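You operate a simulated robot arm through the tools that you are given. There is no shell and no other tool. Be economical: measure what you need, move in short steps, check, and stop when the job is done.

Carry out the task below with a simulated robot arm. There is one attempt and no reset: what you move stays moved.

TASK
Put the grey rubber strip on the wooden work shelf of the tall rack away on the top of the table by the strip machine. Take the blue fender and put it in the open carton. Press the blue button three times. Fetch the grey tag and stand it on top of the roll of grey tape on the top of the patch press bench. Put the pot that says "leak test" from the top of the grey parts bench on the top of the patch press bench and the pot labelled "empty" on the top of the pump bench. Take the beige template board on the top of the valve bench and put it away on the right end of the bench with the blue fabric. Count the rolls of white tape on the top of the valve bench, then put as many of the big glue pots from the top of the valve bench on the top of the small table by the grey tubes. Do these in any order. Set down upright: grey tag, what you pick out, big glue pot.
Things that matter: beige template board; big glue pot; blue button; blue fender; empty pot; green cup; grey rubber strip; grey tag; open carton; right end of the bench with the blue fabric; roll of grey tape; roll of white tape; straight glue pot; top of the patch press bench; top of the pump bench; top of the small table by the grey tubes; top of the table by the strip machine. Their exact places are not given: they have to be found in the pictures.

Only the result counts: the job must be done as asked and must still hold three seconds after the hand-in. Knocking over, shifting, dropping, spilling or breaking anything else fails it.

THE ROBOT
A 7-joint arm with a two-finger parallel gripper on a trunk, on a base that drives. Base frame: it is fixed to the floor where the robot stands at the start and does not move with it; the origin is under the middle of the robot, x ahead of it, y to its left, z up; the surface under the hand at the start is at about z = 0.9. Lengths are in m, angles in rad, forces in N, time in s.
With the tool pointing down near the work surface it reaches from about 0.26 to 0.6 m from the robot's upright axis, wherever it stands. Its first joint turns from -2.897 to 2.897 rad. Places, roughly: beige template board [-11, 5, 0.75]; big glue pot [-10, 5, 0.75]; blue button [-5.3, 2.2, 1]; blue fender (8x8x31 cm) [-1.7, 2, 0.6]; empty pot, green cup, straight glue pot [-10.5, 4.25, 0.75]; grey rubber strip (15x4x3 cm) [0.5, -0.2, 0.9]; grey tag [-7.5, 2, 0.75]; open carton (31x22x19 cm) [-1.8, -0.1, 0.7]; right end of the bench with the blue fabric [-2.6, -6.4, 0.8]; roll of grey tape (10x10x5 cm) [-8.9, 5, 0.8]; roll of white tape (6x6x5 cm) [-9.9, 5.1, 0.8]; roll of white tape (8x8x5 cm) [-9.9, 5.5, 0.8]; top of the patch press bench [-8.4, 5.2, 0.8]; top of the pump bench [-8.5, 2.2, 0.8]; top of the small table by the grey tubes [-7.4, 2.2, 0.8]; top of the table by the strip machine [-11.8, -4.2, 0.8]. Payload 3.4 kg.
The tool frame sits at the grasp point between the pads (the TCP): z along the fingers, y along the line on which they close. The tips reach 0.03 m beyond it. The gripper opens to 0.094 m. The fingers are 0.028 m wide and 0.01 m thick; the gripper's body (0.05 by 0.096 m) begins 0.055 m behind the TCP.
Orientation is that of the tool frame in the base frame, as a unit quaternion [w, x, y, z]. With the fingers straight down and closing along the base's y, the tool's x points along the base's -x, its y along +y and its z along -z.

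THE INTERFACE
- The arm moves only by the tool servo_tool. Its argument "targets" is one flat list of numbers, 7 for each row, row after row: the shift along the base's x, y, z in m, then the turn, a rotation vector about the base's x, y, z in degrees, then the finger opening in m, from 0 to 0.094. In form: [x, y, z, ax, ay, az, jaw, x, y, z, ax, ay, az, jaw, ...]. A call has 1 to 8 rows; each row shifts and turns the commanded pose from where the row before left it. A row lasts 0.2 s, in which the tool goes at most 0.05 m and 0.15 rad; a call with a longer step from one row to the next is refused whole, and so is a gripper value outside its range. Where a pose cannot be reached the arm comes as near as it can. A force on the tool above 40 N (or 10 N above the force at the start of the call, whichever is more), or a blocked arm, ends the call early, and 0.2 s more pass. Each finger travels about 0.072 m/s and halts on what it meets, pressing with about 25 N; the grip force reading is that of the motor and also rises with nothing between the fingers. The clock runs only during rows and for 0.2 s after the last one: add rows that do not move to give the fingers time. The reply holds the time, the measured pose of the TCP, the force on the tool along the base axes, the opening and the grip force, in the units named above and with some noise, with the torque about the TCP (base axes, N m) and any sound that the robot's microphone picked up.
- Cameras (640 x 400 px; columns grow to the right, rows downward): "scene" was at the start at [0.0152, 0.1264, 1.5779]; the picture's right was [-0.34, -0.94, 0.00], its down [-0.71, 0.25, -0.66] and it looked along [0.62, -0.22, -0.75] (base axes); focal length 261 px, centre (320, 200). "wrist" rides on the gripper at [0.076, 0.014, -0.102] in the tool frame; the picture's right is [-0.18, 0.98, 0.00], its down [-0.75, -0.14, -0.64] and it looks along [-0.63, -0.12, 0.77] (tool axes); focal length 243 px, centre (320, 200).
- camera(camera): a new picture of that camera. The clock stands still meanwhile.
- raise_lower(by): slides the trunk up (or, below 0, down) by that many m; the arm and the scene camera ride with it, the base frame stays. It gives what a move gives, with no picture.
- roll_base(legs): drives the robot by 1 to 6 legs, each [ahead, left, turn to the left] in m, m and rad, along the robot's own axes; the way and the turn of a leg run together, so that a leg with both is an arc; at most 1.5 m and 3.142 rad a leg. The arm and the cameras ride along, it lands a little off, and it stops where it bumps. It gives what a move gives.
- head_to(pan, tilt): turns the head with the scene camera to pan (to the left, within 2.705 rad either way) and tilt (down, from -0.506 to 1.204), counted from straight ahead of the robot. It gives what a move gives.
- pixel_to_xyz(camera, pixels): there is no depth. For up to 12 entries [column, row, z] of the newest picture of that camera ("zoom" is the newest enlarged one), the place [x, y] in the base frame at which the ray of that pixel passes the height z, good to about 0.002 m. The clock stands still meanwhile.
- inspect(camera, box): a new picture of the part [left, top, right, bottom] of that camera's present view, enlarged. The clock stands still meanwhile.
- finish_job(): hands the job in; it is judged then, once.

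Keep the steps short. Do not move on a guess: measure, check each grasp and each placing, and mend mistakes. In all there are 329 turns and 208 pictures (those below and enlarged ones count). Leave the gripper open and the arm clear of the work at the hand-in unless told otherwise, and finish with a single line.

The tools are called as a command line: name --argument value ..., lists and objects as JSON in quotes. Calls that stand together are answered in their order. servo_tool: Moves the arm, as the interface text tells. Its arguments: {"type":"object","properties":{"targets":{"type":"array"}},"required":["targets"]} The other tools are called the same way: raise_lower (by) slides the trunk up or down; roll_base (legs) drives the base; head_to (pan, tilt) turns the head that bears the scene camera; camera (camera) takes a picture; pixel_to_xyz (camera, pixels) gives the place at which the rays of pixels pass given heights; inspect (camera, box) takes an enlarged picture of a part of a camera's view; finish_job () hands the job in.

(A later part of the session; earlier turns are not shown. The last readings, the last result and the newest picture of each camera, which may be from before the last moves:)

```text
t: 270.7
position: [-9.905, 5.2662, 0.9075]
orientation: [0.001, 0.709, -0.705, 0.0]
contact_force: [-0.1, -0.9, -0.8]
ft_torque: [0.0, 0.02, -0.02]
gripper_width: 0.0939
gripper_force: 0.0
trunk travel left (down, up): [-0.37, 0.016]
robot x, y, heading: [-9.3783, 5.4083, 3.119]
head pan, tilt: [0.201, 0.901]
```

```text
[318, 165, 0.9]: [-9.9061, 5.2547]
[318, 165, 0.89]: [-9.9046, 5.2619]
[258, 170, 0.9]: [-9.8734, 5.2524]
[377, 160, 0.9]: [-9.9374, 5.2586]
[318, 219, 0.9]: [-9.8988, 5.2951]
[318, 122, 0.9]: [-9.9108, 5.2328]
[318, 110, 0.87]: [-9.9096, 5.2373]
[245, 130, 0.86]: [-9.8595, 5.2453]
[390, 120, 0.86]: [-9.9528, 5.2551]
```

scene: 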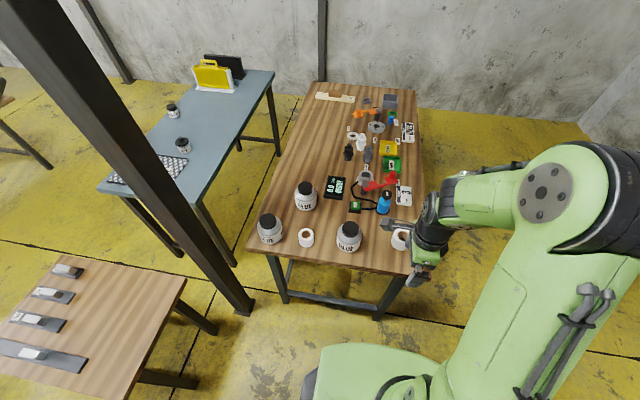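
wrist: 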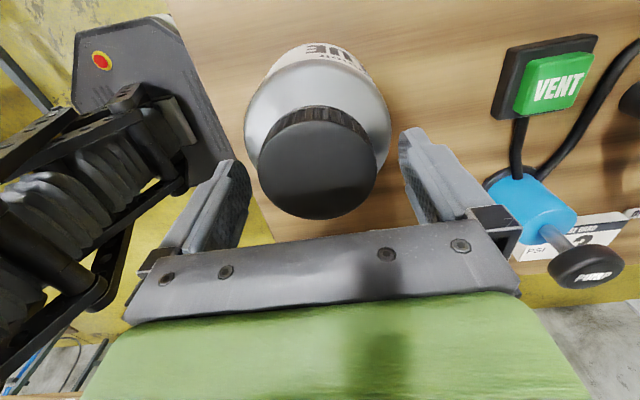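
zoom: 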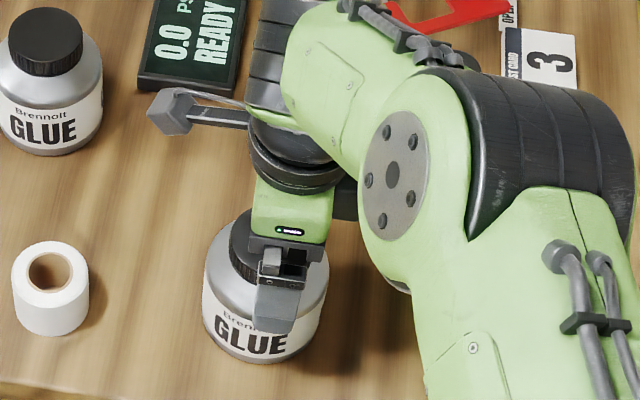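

Centred on the lid. Close.

servo_tool --targets '[0, 0, 0, 0, 0, 0, 0.05, 0, 0, 0, 0, 0, 0, 0.05, 0, 0, 0, 0, 0, 0, 0.05]'

servo_tool --targets '[0, 0, 0.03, 0, 0, 0, 0.05, 0, 0, 0.05, 0, 0, 0, 0.05, 0, 0, 0.05, 0, 0, 0, 0.05, 0, 0, 0.05, 0, 0, 0, 0.05]'

camera --camera "wrist"

```text
t: 271.5
position: [-9.9057, 5.2656, 0.9069]
orientation: [0.0, 0.709, -0.706, 0.0]
contact_force: [-1.0, 0.2, 0.0]
ft_torque: [-0.02, 0.16, -0.02]
gripper_width: 0.089
gripper_force: 24.6
trunk travel left (down, up): [-0.37, 0.016]
robot x, y, heading: [-9.3762, 5.4086, 3.12]
head pan, tilt: [0.201, 0.901]
```

```text
t: 272.5
position: [-9.903, 5.2672, 1.0931]
orientation: [0.001, 0.708, -0.706, 0.0]
contact_force: [-0.2, -0.3, -3.5]
ft_torque: [0.01, -0.02, -0.01]
gripper_width: 0.0888
gripper_force: 25.0
trunk travel left (down, up): [-0.37, 0.016]
robot x, y, heading: [-9.3778, 5.4084, 3.118]
head pan, tilt: [0.201, 0.901]
```

```text
141 pictures are left
```

wrist: 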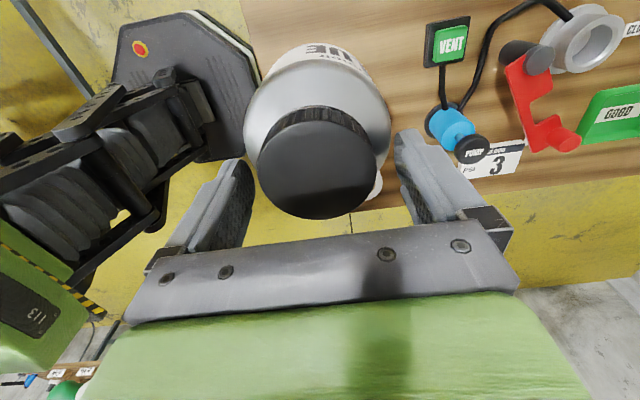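

Held by the shoulder (opening 0.089, about 0.35 kg). I retract it and drive the left route around.

servo_tool --targets '[0.038, 0.031, 0.01, 0, 0, 0, 0.05, 0.038, 0.031, 0.01, 0, 0, 0, 0.05, 0.038, 0.031, 0.01, 0, 0, 0, 0.05, 0.038, 0.03, 0.01, 0, 0, 0, 0.05, 0.035, 0.02, 0.0, 0, 0, 0, 0.05]'

roll_base --legs '[[0, -0.72, 0.02], [1.5, 0, 0], [0.85, 0, 0], [0, 0, 1.57], [1.5, 0, 0], [1.3, 0, 0]]'

camera --camera "wrist"

```text
t: 273.7
position: [-9.7151, 5.4068, 1.1305]
orientation: [0.001, 0.708, -0.706, 0.0]
contact_force: [0.8, -0.1, -4.8]
ft_torque: [0.05, 0.02, -0.02]
gripper_width: 0.0889
gripper_force: 25.1
trunk travel left (down, up): [-0.37, 0.016]
robot x, y, heading: [-9.3775, 5.4084, 3.118]
head pan, tilt: [0.201, 0.901]
```

```text
t: 306.1
position: [-11.8198, 3.0145, 1.1304]
orientation: [0.001, 1.0, 0.012, 0.001]
contact_force: [-0.2, 0.7, -2.4]
ft_torque: [0.0, 0.02, 0.02]
gripper_width: 0.0887
gripper_force: 24.6
trunk travel left (down, up): [-0.37, 0.016]
robot x, y, heading: [-11.8292, 3.3516, -1.571]
head pan, tilt: [0.201, 0.901]
```

```text
140 pictures are left
```

wrist: 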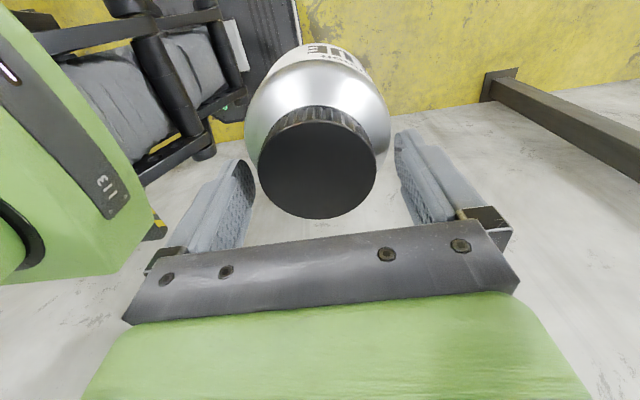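

roll_base --legs '[[0, 0, 1.571], [1.5, 0, 0], [1.5, 0, 0], [1.3, 0, 0], [0, 0, -1.5]]'

head_to --pan 0.3 --tilt 0.7

camera --camera "scene"

```text
t: 334.1
position: [-7.4899, 3.3604, 1.1308]
orientation: [0.001, 0.993, 0.12, 0.0]
contact_force: [-0.1, 0.3, -4.0]
ft_torque: [-0.04, 0.0, 0.0]
gripper_width: 0.0886
gripper_force: 24.7
trunk travel left (down, up): [-0.37, 0.016]
robot x, y, heading: [-7.568, 3.6881, -1.354]
head pan, tilt: [0.201, 0.901]
```

```text
t: 334.8
position: [-7.4896, 3.3612, 1.1292]
orientation: [0.001, 0.993, 0.12, 0.0]
contact_force: [0.7, -0.5, -4.0]
ft_torque: [-0.04, 0.02, 0.01]
gripper_width: 0.0884
gripper_force: 25.5
trunk travel left (down, up): [-0.37, 0.016]
robot x, y, heading: [-7.5672, 3.6927, -1.357]
head pan, tilt: [0.3, 0.7]
```

```text
139 pictures are left
```

scene: 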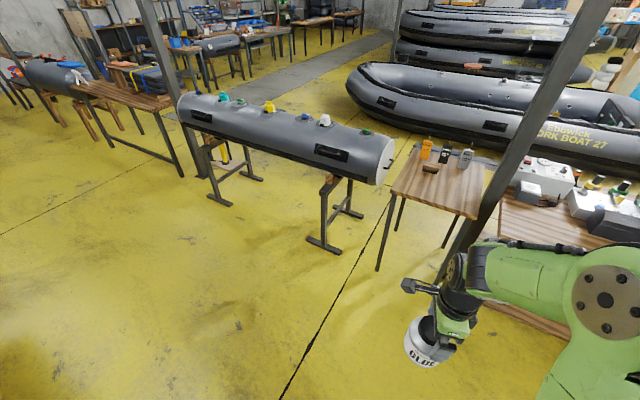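

The small table with upright tags is at (440,185). I measure it.

inspect --camera "scene" --box '[360, 120, 540, 260]'

pixel_to_xyz --camera "scene" --pixels '[[391, 190, 0.77], [474, 218, 0.77], [414, 148, 0.77], [497, 163, 0.77], [378, 270, 0], [445, 280, 0], [425, 160, 0.78], [465, 165, 0.78]]'

```text
2.86 times, centred on (450, 190) of scene
```

zoom: 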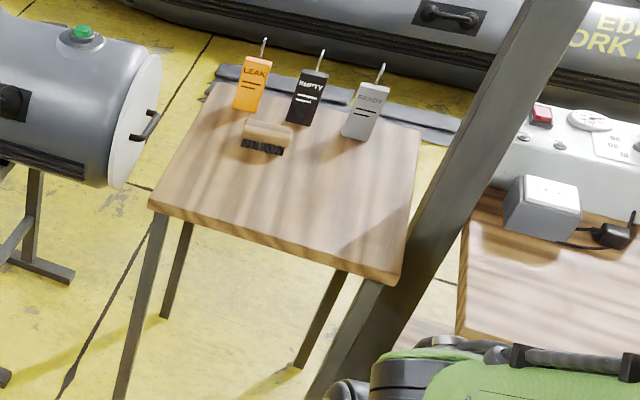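

```text
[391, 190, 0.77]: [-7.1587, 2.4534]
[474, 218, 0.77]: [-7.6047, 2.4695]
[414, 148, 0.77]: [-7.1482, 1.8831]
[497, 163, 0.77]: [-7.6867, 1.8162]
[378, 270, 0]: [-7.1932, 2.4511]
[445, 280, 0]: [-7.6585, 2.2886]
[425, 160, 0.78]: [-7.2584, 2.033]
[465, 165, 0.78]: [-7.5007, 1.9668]
```

inspect --camera "scene" --box '[380, 220, 560, 340]'

camera --camera "wrist"

```text
3.33 times, centred on (470, 280) of scene
```

zoom: 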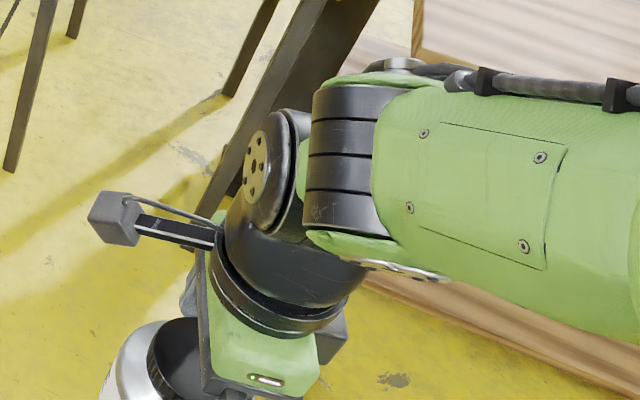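

```text
136 pictures are left
```

wrist: 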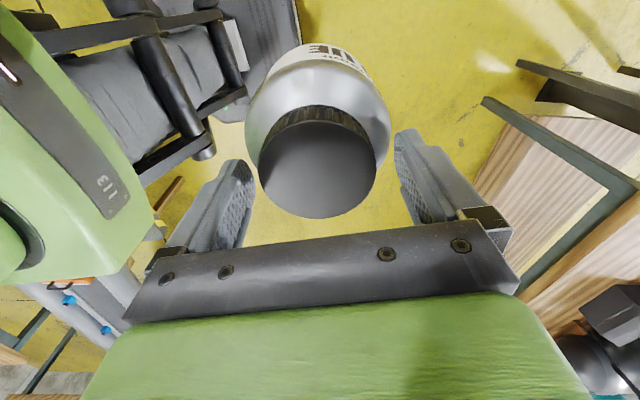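

pixel_to_xyz --camera "zoom" --pixels '[[195, 217, 0], [195, 217, 0.1], [230, 190, 0]]'

pixel_to_xyz --camera "wrist" --pixels '[[520, 65, 0], [545, 95, 0], [490, 100, 0.6], [560, 130, 0.6]]'

```text
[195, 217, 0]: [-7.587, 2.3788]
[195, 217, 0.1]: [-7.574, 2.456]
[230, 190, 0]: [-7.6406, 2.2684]
```

```text
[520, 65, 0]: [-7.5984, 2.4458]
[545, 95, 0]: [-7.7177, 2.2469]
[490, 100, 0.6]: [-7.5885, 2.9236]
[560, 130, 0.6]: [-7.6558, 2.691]
```

The post stands just right of the table. I go in at x≈-7.28 facing -y.

roll_base --legs '[[0, 0, -0.214], [0.4, 0.29, 0], [0.37, 0, 0]]'

head_to --pan 0.2 --tilt 0.85

camera --camera "scene"

```text
t: 340.4
position: [-7.2729, 2.5853, 1.1309]
orientation: [0.001, 1.0, 0.009, 0.001]
contact_force: [0.0, -0.4, -3.0]
ft_torque: [0.0, 0.02, 0.02]
gripper_width: 0.0887
gripper_force: 25.1
trunk travel left (down, up): [-0.37, 0.016]
robot x, y, heading: [-7.2737, 2.9264, -1.576]
head pan, tilt: [0.3, 0.7]
```

```text
t: 341.1
position: [-7.274, 2.5853, 1.1302]
orientation: [0.001, 1.0, 0.009, 0.0]
contact_force: [1.1, -0.2, -3.8]
ft_torque: [0.03, 0.05, 0.01]
gripper_width: 0.0886
gripper_force: 24.7
trunk travel left (down, up): [-0.37, 0.016]
robot x, y, heading: [-7.2782, 2.9236, -1.573]
head pan, tilt: [0.201, 0.85]
```

```text
135 pictures are left
```

scene: 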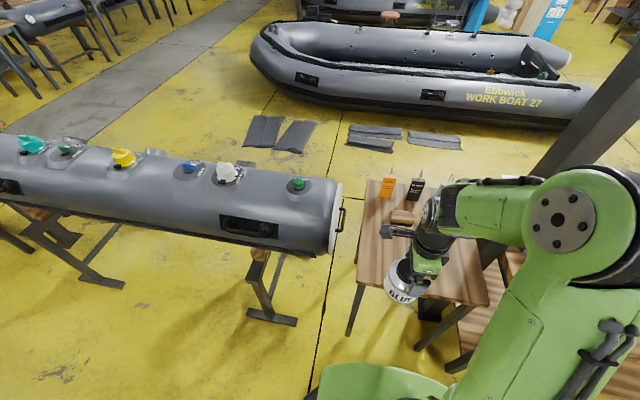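

pixel_to_xyz --camera "scene" --pixels '[[357, 281, 0.78], [490, 304, 0.78], [368, 180, 0.78], [402, 215, 0.79], [350, 335, 0], [418, 345, 0]]'

inspect --camera "scene" --box '[330, 160, 530, 330]'

```text
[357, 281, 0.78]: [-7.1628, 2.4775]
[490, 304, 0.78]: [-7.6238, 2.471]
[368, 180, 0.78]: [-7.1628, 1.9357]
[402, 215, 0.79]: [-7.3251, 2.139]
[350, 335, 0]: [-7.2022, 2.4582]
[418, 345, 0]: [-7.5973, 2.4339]
```

```text
2.35 times, centred on (430, 245) of scene
```

zoom: 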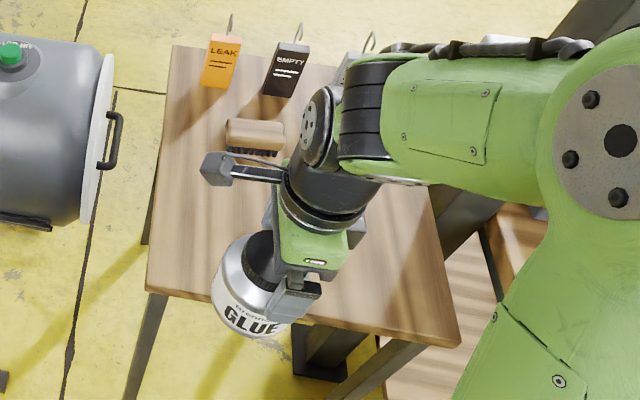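

I carry the pot to (-7.27,2.36) and lower until contact.

servo_tool --targets '[0, -0.045, 0, 0, 0, 0, 0.05, 0, -0.045, 0, 0, 0, 0, 0.05, 0, -0.045, 0, 0, 0, 0, 0.05, 0, -0.045, 0, 0, 0, 0, 0.05, 0, -0.045, 0, 0, 0, 0, 0.05, 0, 0, -0.05, 0, 0, 0, 0.05, 0, 0, -0.05, 0, 0, 0, 0.05, 0, 0, -0.05, 0, 0, 0, 0.05]'

servo_tool --targets '[0, 0, -0.035, 0, 0, 0, 0.05, 0, 0, -0.01, 0, 0, 0, 0.05, 0, 0, -0.01, 0, 0, 0, 0.05, 0, 0, -0.01, 0, 0, 0, 0.05, 0, 0, -0.01, 0, 0, 0, 0.05, 0, 0, -0.01, 0, 0, 0, 0.05]'

```text
t: 342.9
position: [-7.2762, 2.3598, 0.9808]
orientation: [0.001, 1.0, 0.01, 0.0]
contact_force: [-0.4, 0.0, -3.0]
ft_torque: [0.02, 0.01, 0.01]
gripper_width: 0.0885
gripper_force: 24.8
trunk travel left (down, up): [-0.37, 0.016]
robot x, y, heading: [-7.2801, 2.9259, -1.579]
head pan, tilt: [0.201, 0.85]
```

```text
t: 344.4
position: [-7.2722, 2.3612, 0.8964]
orientation: [0.002, 1.0, 0.01, 0.0]
contact_force: [-0.8, 1.9, 21.4]
ft_torque: [0.28, -0.12, 0.47]
gripper_width: 0.0889
gripper_force: 24.9
trunk travel left (down, up): [-0.37, 0.016]
robot x, y, heading: [-7.2765, 2.9226, -1.577]
head pan, tilt: [0.201, 0.85]
```

Contact. I open and lift slowly, straight up.

servo_tool --targets '[0, 0, 0.002, 0, 0, 0, 0.094, 0, 0, 0, 0, 0, 0, 0.094, 0, 0, 0, 0, 0, 0, 0.094, 0, 0, 0.015, 0, 0, 0, 0.094, 0, 0, 0.02, 0, 0, 0, 0.094, 0, 0, 0.04, 0, 0, 0, 0.094]'

camera --camera "wrist"

```text
t: 345.8
position: [-7.2735, 2.3623, 0.9756]
orientation: [0.0, 1.0, 0.01, 0.0]
contact_force: [-0.6, 1.0, 0.8]
ft_torque: [0.0, -0.04, 0.01]
gripper_width: 0.0941
gripper_force: 0.1
trunk travel left (down, up): [-0.37, 0.016]
robot x, y, heading: [-7.2814, 2.923, -1.573]
head pan, tilt: [0.201, 0.85]
```

```text
133 pictures are left
```

wrist: 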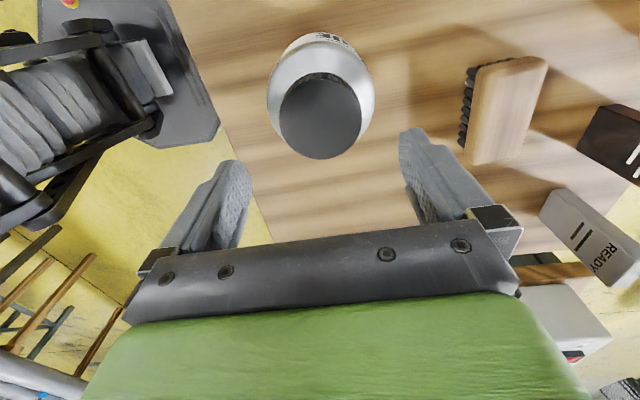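

Pot 1 stands. I retract and go back for the second pot.

servo_tool --targets '[0, 0, 0.05, 0, 0, 0, 0.094, 0, 0.045, 0.02, 0, 0, 0, 0.094, 0, 0.045, 0.02, 0, 0, 0, 0.094, 0, 0.045, 0.02, 0, 0, 0, 0.094, 0, 0.045, 0.02, 0, 0, 0, 0.094, 0, 0.045, 0.02, 0, 0, 0, 0.094]'

roll_base --legs '[[-0.42, 0, 0], [0, 0, -1.57]]'

```text
t: 347.1
position: [-7.2714, 2.5911, 1.1233]
orientation: [0.002, 1.0, 0.009, 0.0]
contact_force: [1.3, 0.0, 1.1]
ft_torque: [-0.01, 0.01, -0.04]
gripper_width: 0.0939
gripper_force: 0.0
trunk travel left (down, up): [-0.37, 0.016]
robot x, y, heading: [-7.2774, 2.9258, -1.573]
head pan, tilt: [0.201, 0.85]
```

```text
t: 353.6
position: [-7.6122, 3.3347, 1.1234]
orientation: [0.0, 0.713, -0.701, -0.001]
contact_force: [0.4, -0.1, 0.0]
ft_torque: [0.02, -0.01, 0.0]
gripper_width: 0.0941
gripper_force: 0.1
trunk travel left (down, up): [-0.37, 0.016]
robot x, y, heading: [-7.2769, 3.3391, 3.136]
head pan, tilt: [0.201, 0.85]
```

roll_base --legs '[[1.5, 0, 0], [1.5, 0, 0], [1.44, 0, 0], [0, 0, -1.565]]'

```text
t: 378.6
position: [-11.7292, 3.6252, 1.1225]
orientation: [0.0, -0.027, 1.0, 0.001]
contact_force: [0.6, 0.5, 0.5]
ft_torque: [0.03, -0.02, -0.02]
gripper_width: 0.0941
gripper_force: 0.0
trunk travel left (down, up): [-0.37, 0.016]
robot x, y, heading: [-11.715, 3.2882, 1.597]
head pan, tilt: [0.201, 0.85]
```

roll_base --legs '[[0, 0, -0.026], [1.4, 0, 0], [1.43, 0, 0], [0, 0, 1.571]]'

```text
t: 396.5
position: [-12.0462, 6.1675, 1.124]
orientation: [-0.001, -0.697, 0.717, 0.001]
contact_force: [-0.5, 0.1, 0.6]
ft_torque: [0.0, 0.01, 0.0]
gripper_width: 0.0939
gripper_force: 0.0
trunk travel left (down, up): [-0.37, 0.016]
robot x, y, heading: [-11.7124, 6.1555, 3.091]
head pan, tilt: [0.201, 0.85]
```

roll_base --legs '[[0, 0, 0.05], [-1.3, 0, 0], [-1.0, 0, 0]]'

```text
t: 408.4
position: [-9.7034, 6.1564, 1.1233]
orientation: [0.0, 0.725, -0.688, -0.001]
contact_force: [-0.2, 0.5, 0.2]
ft_torque: [-0.05, -0.01, 0.01]
gripper_width: 0.0941
gripper_force: 0.1
trunk travel left (down, up): [-0.37, 0.016]
robot x, y, heading: [-9.3654, 6.1692, -3.119]
head pan, tilt: [0.201, 0.85]
```

roll_base --legs '[[0.06, 0.5, -0.02], [0, 0.43, 0]]'

head_to --pan 0.3 --tilt 0.9

camera --camera "scene"

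```text
t: 413.6
position: [-9.7671, 5.2427, 1.123]
orientation: [0.001, 0.71, -0.705, -0.001]
contact_force: [0.4, 0.7, 0.1]
ft_torque: [-0.01, 0.03, 0.01]
gripper_width: 0.094
gripper_force: 0.0
trunk travel left (down, up): [-0.37, 0.016]
robot x, y, heading: [-9.4332, 5.2433, 3.12]
head pan, tilt: [0.201, 0.85]
```

```text
t: 414.3
position: [-9.7661, 5.2416, 1.1218]
orientation: [0.0, 0.709, -0.705, 0.0]
contact_force: [0.2, -0.1, 0.6]
ft_torque: [0.0, 0.01, 0.02]
gripper_width: 0.0941
gripper_force: 0.0
trunk travel left (down, up): [-0.37, 0.016]
robot x, y, heading: [-9.4275, 5.2433, 3.129]
head pan, tilt: [0.3, 0.901]
```

```text
132 pictures are left
```

scene: 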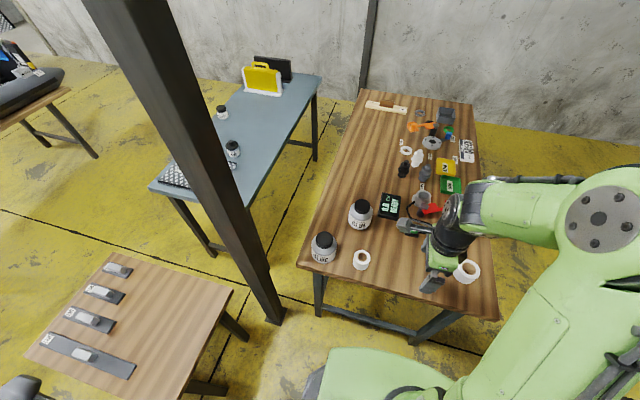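

inspect --camera "scene" --box '[290, 180, 450, 300]'

pixel_to_xyz --camera "scene" --pixels '[[272, 322, 0], [286, 310, 0], [323, 240, 0.898], [360, 207, 0.898], [361, 258, 0.84]]'

```text
3.33 times, centred on (370, 240) of scene
```

zoom: 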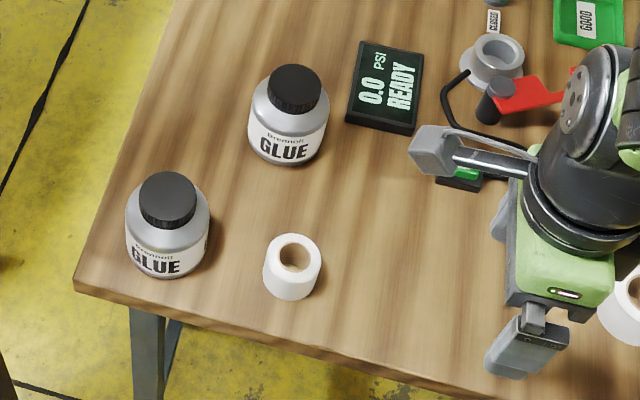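

```text
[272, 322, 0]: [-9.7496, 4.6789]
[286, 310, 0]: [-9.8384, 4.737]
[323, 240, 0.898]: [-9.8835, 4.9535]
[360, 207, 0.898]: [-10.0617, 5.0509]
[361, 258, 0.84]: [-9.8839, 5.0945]
```

pixel_to_xyz --camera "zoom" --pixels '[[168, 196, 0.898], [140, 196, 0.898], [197, 196, 0.898]]'

servo_tool --targets '[-0.02, -0.045, 0, 0, 0, 0, 0.094, -0.02, -0.045, 0, 0, 0, 0, 0.094, -0.02, -0.045, 0, 0, 0, 0, 0.094, -0.02, -0.045, 0, 0, 0, 0, 0.094, -0.02, -0.045, 0, 0, 0, 0, 0.094, -0.02, -0.045, 0, 0, 0, 0, 0.094, 0, -0.02, 0, 0, 0, 0, 0.094]'

camera --camera "wrist"

```text
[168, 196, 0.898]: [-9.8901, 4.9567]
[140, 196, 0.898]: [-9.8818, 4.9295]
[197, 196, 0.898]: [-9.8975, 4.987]
```

```text
t: 415.9
position: [-9.8862, 4.9538, 1.1217]
orientation: [0.0, 0.71, -0.704, 0.0]
contact_force: [0.1, 0.2, -0.6]
ft_torque: [0.0, -0.01, -0.04]
gripper_width: 0.094
gripper_force: 0.1
trunk travel left (down, up): [-0.37, 0.016]
robot x, y, heading: [-9.4312, 5.245, 3.123]
head pan, tilt: [0.3, 0.901]
```

```text
130 pictures are left
```

wrist: 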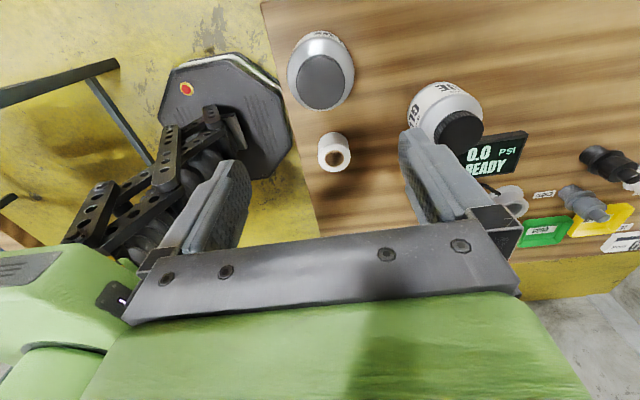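

inspect --camera "wrist" --box '[260, 20, 400, 120]'

pixel_to_xyz --camera "wrist" --pixels '[[320, 82, 0.898], [320, 109, 0.898], [296, 82, 0.898], [344, 82, 0.898]]'

```text
4.00 times, centred on (330, 70) of wrist
```

zoom: 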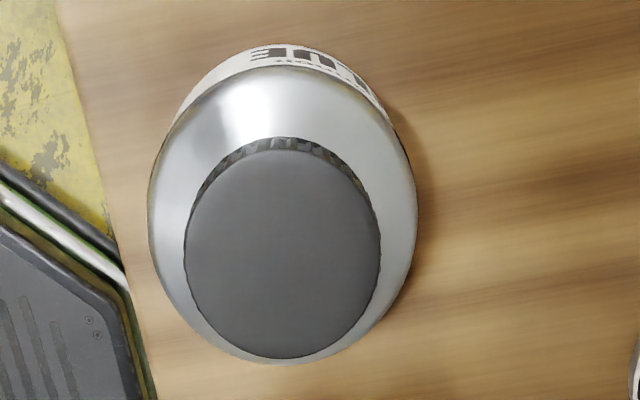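

```text
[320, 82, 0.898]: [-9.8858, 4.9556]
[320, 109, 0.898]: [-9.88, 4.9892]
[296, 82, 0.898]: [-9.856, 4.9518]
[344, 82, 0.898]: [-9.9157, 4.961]
```

Centred. Lower, close, lift and retract.

servo_tool --targets '[0, 0.003, -0.048, 0, 0, 0, 0.094, 0, 0, -0.05, 0, 0, 0, 0.094, 0, 0, -0.05, 0, 0, 0, 0.094, 0, 0, -0.045, 0, 0, 0, 0.094, 0, 0, -0.02, 0, 0, 0, 0.094, 0, 0, -0.005, 0, 0, 0, 0.094]'

servo_tool --targets '[0, 0, 0, 0, 0, 0, 0.05, 0, 0, 0, 0, 0, 0, 0.05, 0, 0, 0, 0, 0, 0, 0.05, 0, 0, 0.03, 0, 0, 0, 0.05, 0, 0, 0.05, 0, 0, 0, 0.05, 0, 0, 0.05, 0, 0, 0, 0.05, 0, 0, 0.05, 0, 0, 0, 0.05, 0, 0, 0.045, 0, 0, 0, 0.05]'

servo_tool --targets '[0.02, 0.045, 0, 0, 0, 0, 0.05, 0.02, 0.045, 0, 0, 0, 0, 0.05, 0.02, 0.045, 0, 0, 0, 0, 0.05, 0.02, 0.045, 0, 0, 0, 0, 0.05, 0.02, 0.045, 0, 0, 0, 0, 0.05, 0.02, 0.045, 0, 0, 0, 0, 0.05]'

camera --camera "wrist"

```text
t: 417.3
position: [-9.8855, 4.9566, 0.903]
orientation: [0.0, 0.71, -0.704, 0.0]
contact_force: [-0.6, -0.1, 0.1]
ft_torque: [-0.01, -0.01, -0.01]
gripper_width: 0.0943
gripper_force: 0.2
trunk travel left (down, up): [-0.37, 0.016]
robot x, y, heading: [-9.4284, 5.2433, 3.122]
head pan, tilt: [0.3, 0.901]
```

```text
t: 419.1
position: [-9.8827, 4.9578, 1.1314]
orientation: [-0.001, 0.71, -0.704, 0.0]
contact_force: [-0.7, -1.1, -2.7]
ft_torque: [0.0, 0.01, 0.01]
gripper_width: 0.0892
gripper_force: 25.3
trunk travel left (down, up): [-0.37, 0.016]
robot x, y, heading: [-9.4293, 5.2418, 3.126]
head pan, tilt: [0.3, 0.901]
```

```text
t: 420.5
position: [-9.7642, 5.2285, 1.1266]
orientation: [0.001, 0.709, -0.705, 0.0]
contact_force: [0.5, -0.1, -3.6]
ft_torque: [-0.04, 0.05, 0.04]
gripper_width: 0.0893
gripper_force: 25.0
trunk travel left (down, up): [-0.37, 0.016]
robot x, y, heading: [-9.4277, 5.2437, 3.124]
head pan, tilt: [0.3, 0.901]
```

```text
128 pictures are left
```

wrist: 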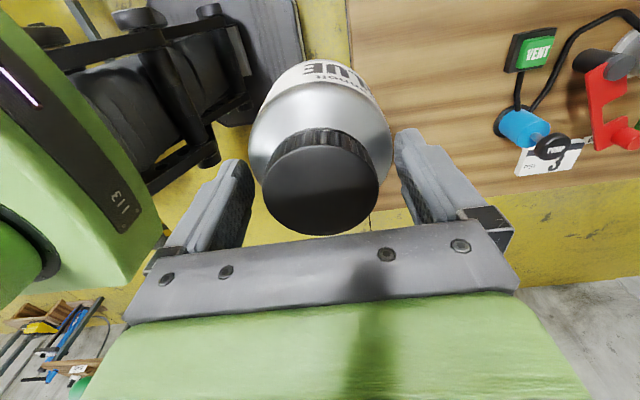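

Second pot held. Drive back around.

roll_base --legs '[[0, -0.9, 0.015], [1.5, 0, 0], [0.8, 0, 0], [0, 0, 1.57]]'

```text
t: 439.9
position: [-11.7564, 5.9072, 1.1264]
orientation: [0.0, 0.999, -0.052, 0.0]
contact_force: [0.4, 0.5, -3.4]
ft_torque: [0.05, -0.01, 0.0]
gripper_width: 0.0891
gripper_force: 25.2
trunk travel left (down, up): [-0.37, 0.016]
robot x, y, heading: [-11.7356, 6.2418, -1.7]
head pan, tilt: [0.3, 0.901]
```

roll_base --legs '[[0, 0, 0.13], [1.5, 0, 0], [1.4, 0, 0], [0, 0, 1.57]]'

```text
t: 458.2
position: [-11.3907, 3.3689, 1.1265]
orientation: [0.0, 0.712, 0.703, 0.001]
contact_force: [0.4, -0.3, -3.7]
ft_torque: [0.02, 0.05, -0.01]
gripper_width: 0.0892
gripper_force: 24.8
trunk travel left (down, up): [-0.37, 0.016]
robot x, y, heading: [-11.7247, 3.364, -0.045]
head pan, tilt: [0.3, 0.901]
```

roll_base --legs '[[0, 0, 0.035], [1.5, 0, 0], [1.5, 0, 0], [1.29, 0, 0], [0, 0, -1.56]]'

```text
t: 483.2
position: [-7.328, 2.9259, 1.1263]
orientation: [0.001, 1.0, 0.015, 0.001]
contact_force: [1.0, 1.1, -3.8]
ft_torque: [-0.02, -0.03, -0.03]
gripper_width: 0.0893
gripper_force: 24.8
trunk travel left (down, up): [-0.37, 0.016]
robot x, y, heading: [-7.3519, 3.2625, -1.57]
head pan, tilt: [0.3, 0.901]
```

roll_base --legs '[[0.34, -0.08, 0]]'

head_to --pan 0.2 --tilt 0.85

camera --camera "scene"

pixel_to_xyz --camera "scene" --pixels '[[320, 250, 0.89]]'

```text
t: 485.5
position: [-7.4039, 2.5824, 1.1268]
orientation: [0.0, 1.0, 0.016, 0.0]
contact_force: [0.0, 0.0, -3.3]
ft_torque: [0.0, -0.02, -0.02]
gripper_width: 0.0894
gripper_force: 24.9
trunk travel left (down, up): [-0.37, 0.016]
robot x, y, heading: [-7.4265, 2.9173, -1.565]
head pan, tilt: [0.3, 0.901]
```

```text
t: 486.1
position: [-7.4052, 2.5837, 1.1264]
orientation: [0.0, 1.0, 0.017, 0.0]
contact_force: [-0.7, 0.1, -2.8]
ft_torque: [-0.03, 0.0, 0.02]
gripper_width: 0.0891
gripper_force: 25.4
trunk travel left (down, up): [-0.37, 0.016]
robot x, y, heading: [-7.4292, 2.9184, -1.565]
head pan, tilt: [0.201, 0.85]
```

```text
127 pictures are left
```

scene: 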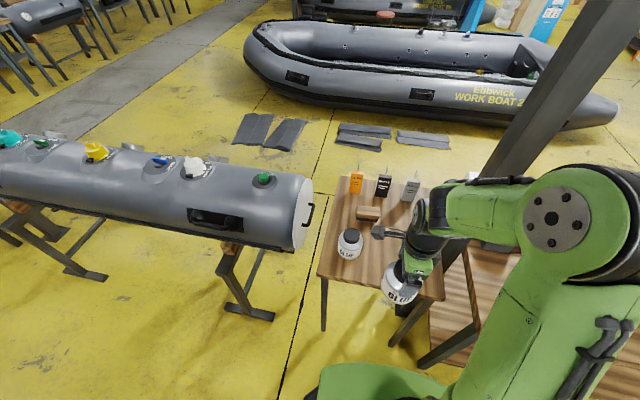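

```text
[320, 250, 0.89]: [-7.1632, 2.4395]
```

The post is close to the arm's elbow side; I shift the robot 0.12 m left and place at (-7.415,2.36).

roll_base --legs '[[0, 0.12, 0]]'

servo_tool --targets '[-0.03, -0.038, 0, 0, 0, 0, 0.05, -0.03, -0.038, 0, 0, 0, 0, 0.05, -0.03, -0.038, 0, 0, 0, 0, 0.05, -0.03, -0.038, 0, 0, 0, 0, 0.05, -0.01, -0.038, 0, 0, 0, 0, 0.05, 0, -0.032, 0, 0, 0, 0, 0.05]'

camera --camera "scene"

```text
t: 487.4
position: [-7.2806, 2.585, 1.1265]
orientation: [-0.001, 1.0, 0.016, 0.0]
contact_force: [0.4, -0.8, -3.6]
ft_torque: [-0.01, -0.03, -0.01]
gripper_width: 0.0894
gripper_force: 25.0
trunk travel left (down, up): [-0.37, 0.016]
robot x, y, heading: [-7.304, 2.9192, -1.568]
head pan, tilt: [0.201, 0.85]
```

```text
t: 488.8
position: [-7.4129, 2.3608, 1.1256]
orientation: [-0.002, 1.0, 0.017, 0.002]
contact_force: [-0.1, -0.9, -2.5]
ft_torque: [-0.01, 0.0, 0.0]
gripper_width: 0.0892
gripper_force: 24.6
trunk travel left (down, up): [-0.37, 0.016]
robot x, y, heading: [-7.3068, 2.9196, -1.562]
head pan, tilt: [0.201, 0.85]
```

```text
126 pictures are left
```

scene: 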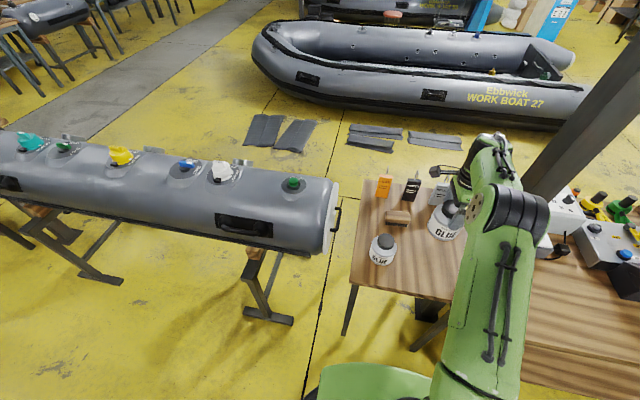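

servo_tool --targets '[0, 0, -0.05, 0, 0, 0, 0.05, 0, 0, -0.05, 0, 0, 0, 0.05, 0, 0, -0.05, 0, 0, 0, 0.05, 0, 0, -0.045, 0, 0, 0, 0.05, 0, 0, -0.015, 0, 0, 0, 0.05, 0, 0, -0.01, 0, 0, 0, 0.05, 0, 0, -0.008, 0, 0, 0, 0.05]'

```text
t: 490.4
position: [-7.4124, 2.3609, 0.9022]
orientation: [0.006, 1.0, 0.016, -0.001]
contact_force: [-3.1, 2.9, 12.5]
ft_torque: [1.54, -0.06, 0.02]
gripper_width: 0.0899
gripper_force: 24.5
trunk travel left (down, up): [-0.37, 0.016]
robot x, y, heading: [-7.305, 2.9185, -1.566]
head pan, tilt: [0.201, 0.85]
```

inspect --camera "scene" --box '[340, 140, 560, 300]'

camera --camera "wrist"

```text
2.50 times, centred on (450, 220) of scene
```

zoom: 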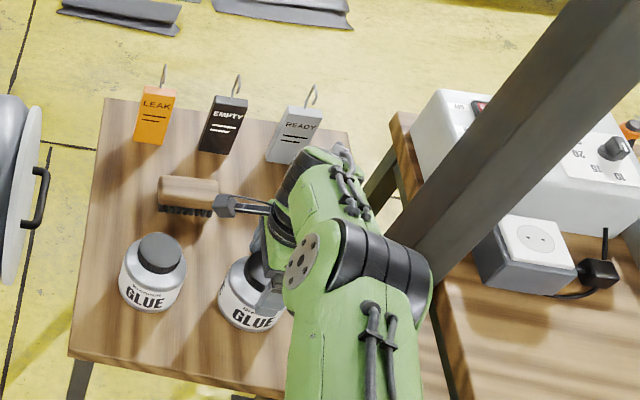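

```text
124 pictures are left
```

wrist: 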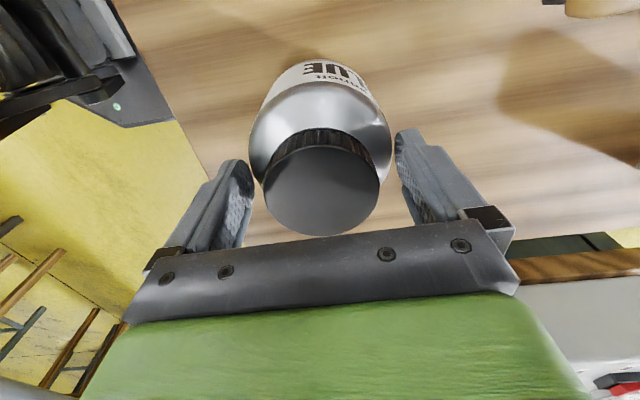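

servo_tool --targets '[0, 0, -0.006, 0, 0, 0, 0.05, 0, 0, -0.005, 0, 0, 0, 0.05]'

```text
t: 491.0
position: [-7.411, 2.3627, 0.8896]
orientation: [0.002, 1.0, 0.017, -0.001]
contact_force: [-1.6, -3.0, 25.2]
ft_torque: [0.81, 0.35, 0.09]
gripper_width: 0.0897
gripper_force: 25.0
trunk travel left (down, up): [-0.37, 0.016]
robot x, y, heading: [-7.3084, 2.9205, -1.564]
head pan, tilt: [0.201, 0.85]
```

Seated now. Open and lift straight.

servo_tool --targets '[0, 0, 0.002, 0, 0, 0, 0.094, 0, 0, 0, 0, 0, 0, 0.094, 0, 0, 0, 0, 0, 0, 0.094, 0, 0, 0.015, 0, 0, 0, 0.094, 0, 0, 0.02, 0, 0, 0, 0.094, 0, 0, 0.04, 0, 0, 0, 0.094, 0, 0, 0.05, 0, 0, 0, 0.094]'

camera --camera "wrist"

inspect --camera "scene" --box '[340, 140, 560, 300]'

```text
t: 492.6
position: [-7.4098, 2.3659, 1.0178]
orientation: [0.001, 1.0, 0.016, 0.0]
contact_force: [-0.3, 0.6, -0.4]
ft_torque: [-0.01, 0.01, 0.0]
gripper_width: 0.0939
gripper_force: 0.1
trunk travel left (down, up): [-0.37, 0.016]
robot x, y, heading: [-7.3063, 2.9155, -1.563]
head pan, tilt: [0.201, 0.85]
```

```text
123 pictures are left
```

wrist: 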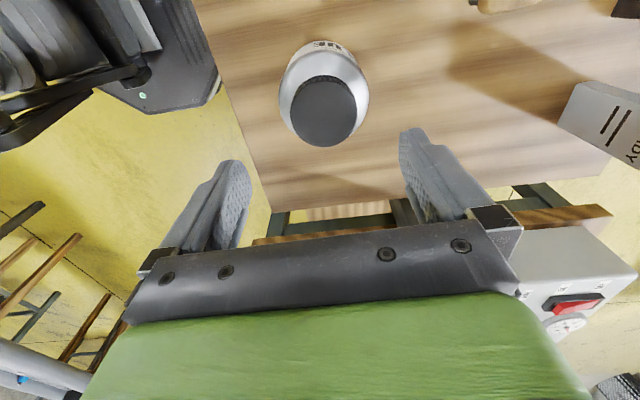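

```text
2.50 times, centred on (450, 220) of scene
```

zoom: 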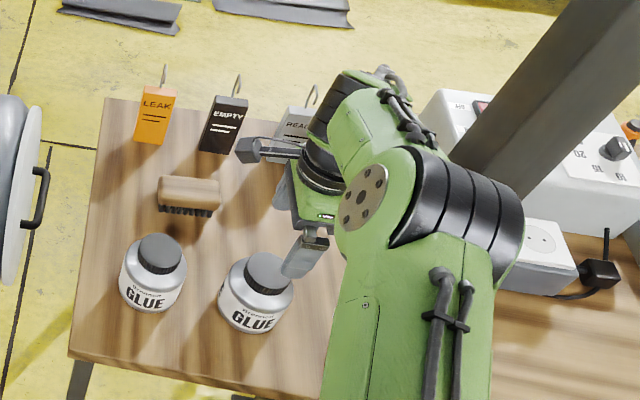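

Both pots stand upright. Next the "empty" pot. I retract and drive back to the grey bench.

servo_tool --targets '[0.02, 0.04, 0.02, 0, 0, 0, 0.094, 0.02, 0.04, 0.02, 0, 0, 0, 0.094, 0.02, 0.04, 0.02, 0, 0, 0, 0.094, 0.02, 0.04, 0.02, 0, 0, 0, 0.094, 0.02, 0.04, 0.02, 0, 0, 0, 0.094, 0, 0.02, 0, 0, 0, 0, 0.094]'

roll_base --legs '[[-0.42, 0, 0], [0, 0, -1.578]]'

```text
t: 494.0
position: [-7.3114, 2.5836, 1.1142]
orientation: [0.002, 1.0, 0.015, 0.001]
contact_force: [0.0, -0.6, 0.0]
ft_torque: [-0.01, 0.01, 0.01]
gripper_width: 0.0944
gripper_force: 0.1
trunk travel left (down, up): [-0.37, 0.016]
robot x, y, heading: [-7.3059, 2.9183, -1.562]
head pan, tilt: [0.201, 0.85]
```

```text
t: 500.4
position: [-7.6438, 3.3432, 1.1136]
orientation: [0.001, 0.719, -0.695, -0.001]
contact_force: [-0.7, -0.3, 1.3]
ft_torque: [-0.01, -0.03, 0.0]
gripper_width: 0.094
gripper_force: 0.0
trunk travel left (down, up): [-0.37, 0.016]
robot x, y, heading: [-7.3063, 3.3365, -3.133]
head pan, tilt: [0.201, 0.85]
```

roll_base --legs '[[1.5, 0, 0], [1.5, 0, 0], [0.29, 0, 0], [0, 0, -1.572]]'

```text
t: 520.2
position: [-10.5666, 3.6735, 1.1152]
orientation: [0.0, 0.0, 1.0, 0.001]
contact_force: [0.0, 0.0, 0.3]
ft_torque: [0.01, 0.0, 0.0]
gripper_width: 0.0937
gripper_force: 0.0
trunk travel left (down, up): [-0.37, 0.016]
robot x, y, heading: [-10.5802, 3.3365, 1.549]
head pan, tilt: [0.201, 0.85]
```

roll_base --legs '[[0.28, 0, 0.02]]'

servo_tool --targets '[-0.01, 0.045, 0, 0, 0, 0, 0.094, -0.01, 0.045, 0, 0, 0, 0, 0.094, 0, 0.045, -0.02, 0, 0, 0, 0.094, 0, 0.045, -0.02, 0, 0, 0, 0.094]'

camera --camera "wrist"

camera --camera "scene"

```text
t: 522.2
position: [-10.5692, 3.9619, 1.1141]
orientation: [0.0, -0.012, 1.0, 0.0]
contact_force: [0.0, 0.8, 0.5]
ft_torque: [-0.02, -0.01, 0.0]
gripper_width: 0.0942
gripper_force: 0.0
trunk travel left (down, up): [-0.37, 0.016]
robot x, y, heading: [-10.5743, 3.624, 1.564]
head pan, tilt: [0.201, 0.85]
```

```text
t: 523.2
position: [-10.5879, 4.1421, 1.0716]
orientation: [0.0, -0.011, 1.0, -0.001]
contact_force: [0.4, 0.3, -0.7]
ft_torque: [-0.01, -0.01, -0.02]
gripper_width: 0.0938
gripper_force: 0.0
trunk travel left (down, up): [-0.37, 0.016]
robot x, y, heading: [-10.5789, 3.6254, 1.572]
head pan, tilt: [0.201, 0.85]
```

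```text
121 pictures are left
```

wrist: 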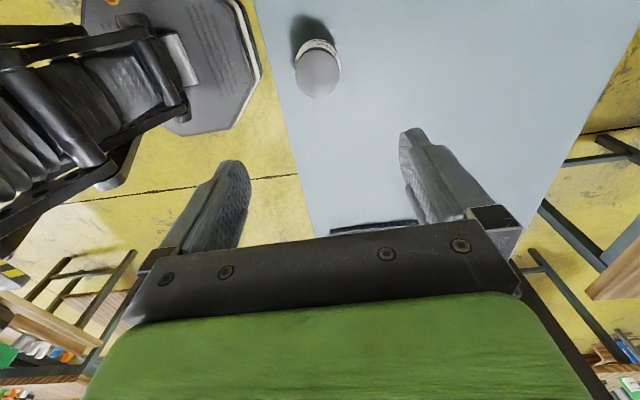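

```text
120 pictures are left
```

scene: 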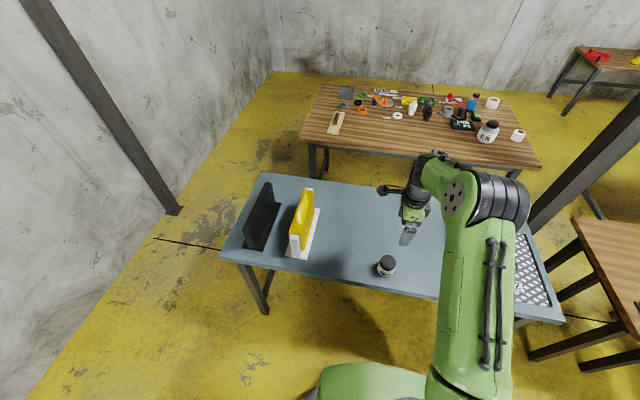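

pixel_to_xyz --camera "wrist" --pixels '[[317, 74, 0.83], [317, 74, 0.845], [317, 74, 0.86], [295, 74, 0.845], [340, 74, 0.845]]'

inspect --camera "scene" --box '[350, 230, 430, 290]'

pixel_to_xyz --camera "scene" --pixels '[[386, 260, 0.83], [386, 260, 0.845], [386, 260, 0.86], [387, 277, 0.77]]'

```text
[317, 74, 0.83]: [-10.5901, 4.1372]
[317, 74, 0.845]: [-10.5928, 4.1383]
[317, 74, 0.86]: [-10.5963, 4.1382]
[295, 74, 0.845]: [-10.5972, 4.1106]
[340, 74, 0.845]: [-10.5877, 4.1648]
```

```text
6.67 times, centred on (390, 260) of scene
```

zoom: 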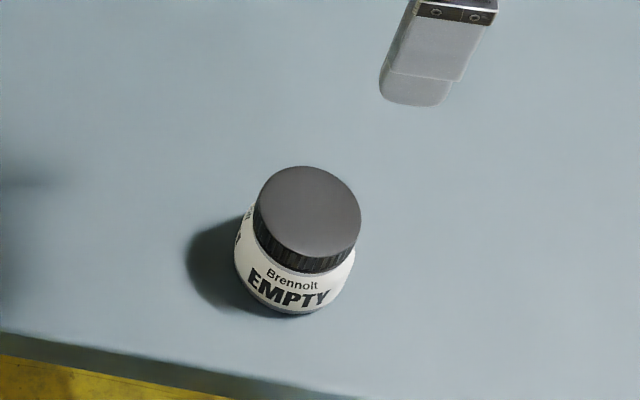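

```text
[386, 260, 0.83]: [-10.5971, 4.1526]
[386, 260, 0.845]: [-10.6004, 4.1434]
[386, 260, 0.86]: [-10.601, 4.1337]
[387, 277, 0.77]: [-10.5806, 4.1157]
```

Pot at (-10.592,4.138). Lower to z≈0.82 and close.

servo_tool --targets '[-0.004, -0.004, -0.049, 0, 0, 0, 0.094, 0, 0, -0.05, 0, 0, 0, 0.094, 0, 0, -0.05, 0, 0, 0, 0.094, 0, 0, -0.05, 0, 0, 0, 0.094, 0, 0, -0.035, 0, 0, 0, 0.094, 0, 0, -0.017, 0, 0, 0, 0.094]'

servo_tool --targets '[0, 0, 0, 0, 0, 0, 0.03, 0, 0, 0, 0, 0, 0, 0.03, 0, 0, 0, 0, 0, 0, 0.03, 0, 0, 0, 0, 0, 0, 0.03, 0, 0, 0.03, 0, 0, 0, 0.03, 0, 0, 0.05, 0, 0, 0, 0.03, 0, 0, 0.05, 0, 0, 0, 0.03, 0, 0, 0.05, 0, 0, 0, 0.03]'

camera --camera "wrist"

```text
t: 524.6
position: [-10.594, 4.1374, 0.8225]
orientation: [0.0, -0.011, 1.0, 0.001]
contact_force: [-0.7, -0.3, -0.7]
ft_torque: [0.0, 0.02, 0.04]
gripper_width: 0.0942
gripper_force: 0.0
trunk travel left (down, up): [-0.37, 0.016]
robot x, y, heading: [-10.5788, 3.6296, 1.569]
head pan, tilt: [0.201, 0.85]
```

```text
t: 526.4
position: [-10.5929, 4.1373, 1.0034]
orientation: [0.0, -0.011, 1.0, 0.0]
contact_force: [-0.3, 0.0, -1.5]
ft_torque: [0.05, 0.02, -0.01]
gripper_width: 0.0608
gripper_force: 24.5
trunk travel left (down, up): [-0.37, 0.016]
robot x, y, heading: [-10.5757, 3.629, 1.569]
head pan, tilt: [0.201, 0.85]
```

```text
118 pictures are left
```

wrist: 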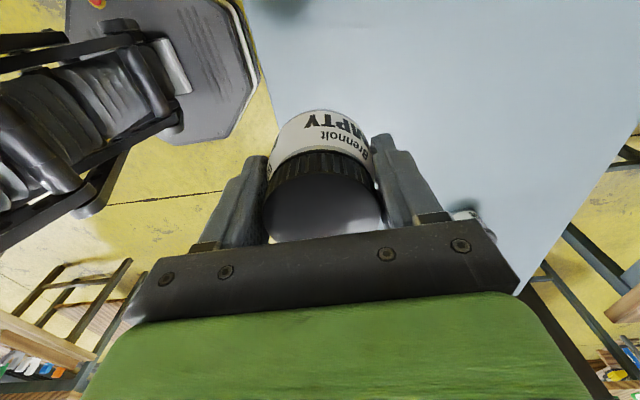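

Empty pot held. I retract and drive to the pump bench's north side.

servo_tool --targets '[0, -0.045, 0.02, 0, 0, 0, 0.03, 0, -0.045, 0.02, 0, 0, 0, 0.03, 0, -0.045, 0.02, 0, 0, 0, 0.03, 0, -0.045, 0.02, 0, 0, 0, 0.03, 0, 0, 0.03, 0, 0, 0, 0.03]'

roll_base --legs '[[-0.28, 0, 0], [0, 0, -1.57], [1.3, 0, 0], [0.95, 0, 0], [0, 0, -1.57]]'

head_to --pan 0.1 --tilt 0.75

camera --camera "scene"

```text
t: 527.6
position: [-10.5939, 3.955, 1.1125]
orientation: [-0.001, -0.011, 1.0, -0.001]
contact_force: [-0.5, 0.5, -1.4]
ft_torque: [-0.02, 0.02, 0.02]
gripper_width: 0.0608
gripper_force: 24.6
trunk travel left (down, up): [-0.37, 0.016]
robot x, y, heading: [-10.5745, 3.6252, 1.569]
head pan, tilt: [0.201, 0.85]
```

```text
t: 547.8
position: [-8.3479, 2.9596, 1.112]
orientation: [0.001, 1.0, 0.001, -0.001]
contact_force: [1.2, -0.2, -0.8]
ft_torque: [-0.01, 0.04, -0.03]
gripper_width: 0.0605
gripper_force: 25.1
trunk travel left (down, up): [-0.37, 0.016]
robot x, y, heading: [-8.3567, 3.2896, -1.593]
head pan, tilt: [0.201, 0.85]
```

```text
t: 548.4
position: [-8.3475, 2.9587, 1.1131]
orientation: [0.0, 1.0, 0.001, 0.0]
contact_force: [0.5, -0.5, -0.4]
ft_torque: [0.01, 0.01, 0.0]
gripper_width: 0.0604
gripper_force: 25.4
trunk travel left (down, up): [-0.37, 0.016]
robot x, y, heading: [-8.3569, 3.2903, -1.597]
head pan, tilt: [0.099, 0.75]
```

```text
117 pictures are left
```

scene: 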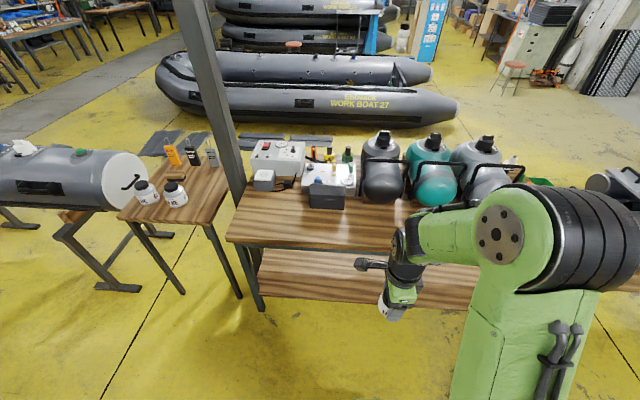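

pixel_to_xyz --camera "scene" --pixels '[[227, 240, 0.77], [380, 255, 0.77], [300, 227, 0.78], [350, 232, 0.78], [328, 208, 0.78], [275, 305, 0], [262, 190, 0.78], [380, 203, 0.78]]'

inspect --camera "scene" --box '[210, 130, 450, 330]'

```text
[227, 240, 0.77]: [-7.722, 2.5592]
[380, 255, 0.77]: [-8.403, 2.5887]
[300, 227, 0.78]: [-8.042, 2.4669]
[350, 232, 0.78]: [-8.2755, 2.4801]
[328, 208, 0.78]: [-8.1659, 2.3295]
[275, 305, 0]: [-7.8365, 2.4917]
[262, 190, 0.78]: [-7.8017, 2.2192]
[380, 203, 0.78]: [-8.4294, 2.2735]
```

```text
2.00 times, centred on (330, 230) of scene
```

zoom: 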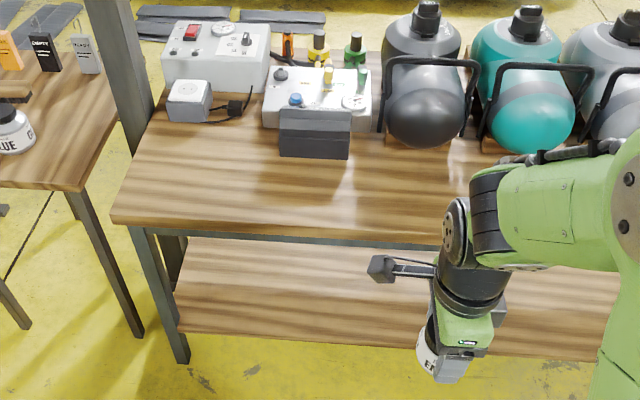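

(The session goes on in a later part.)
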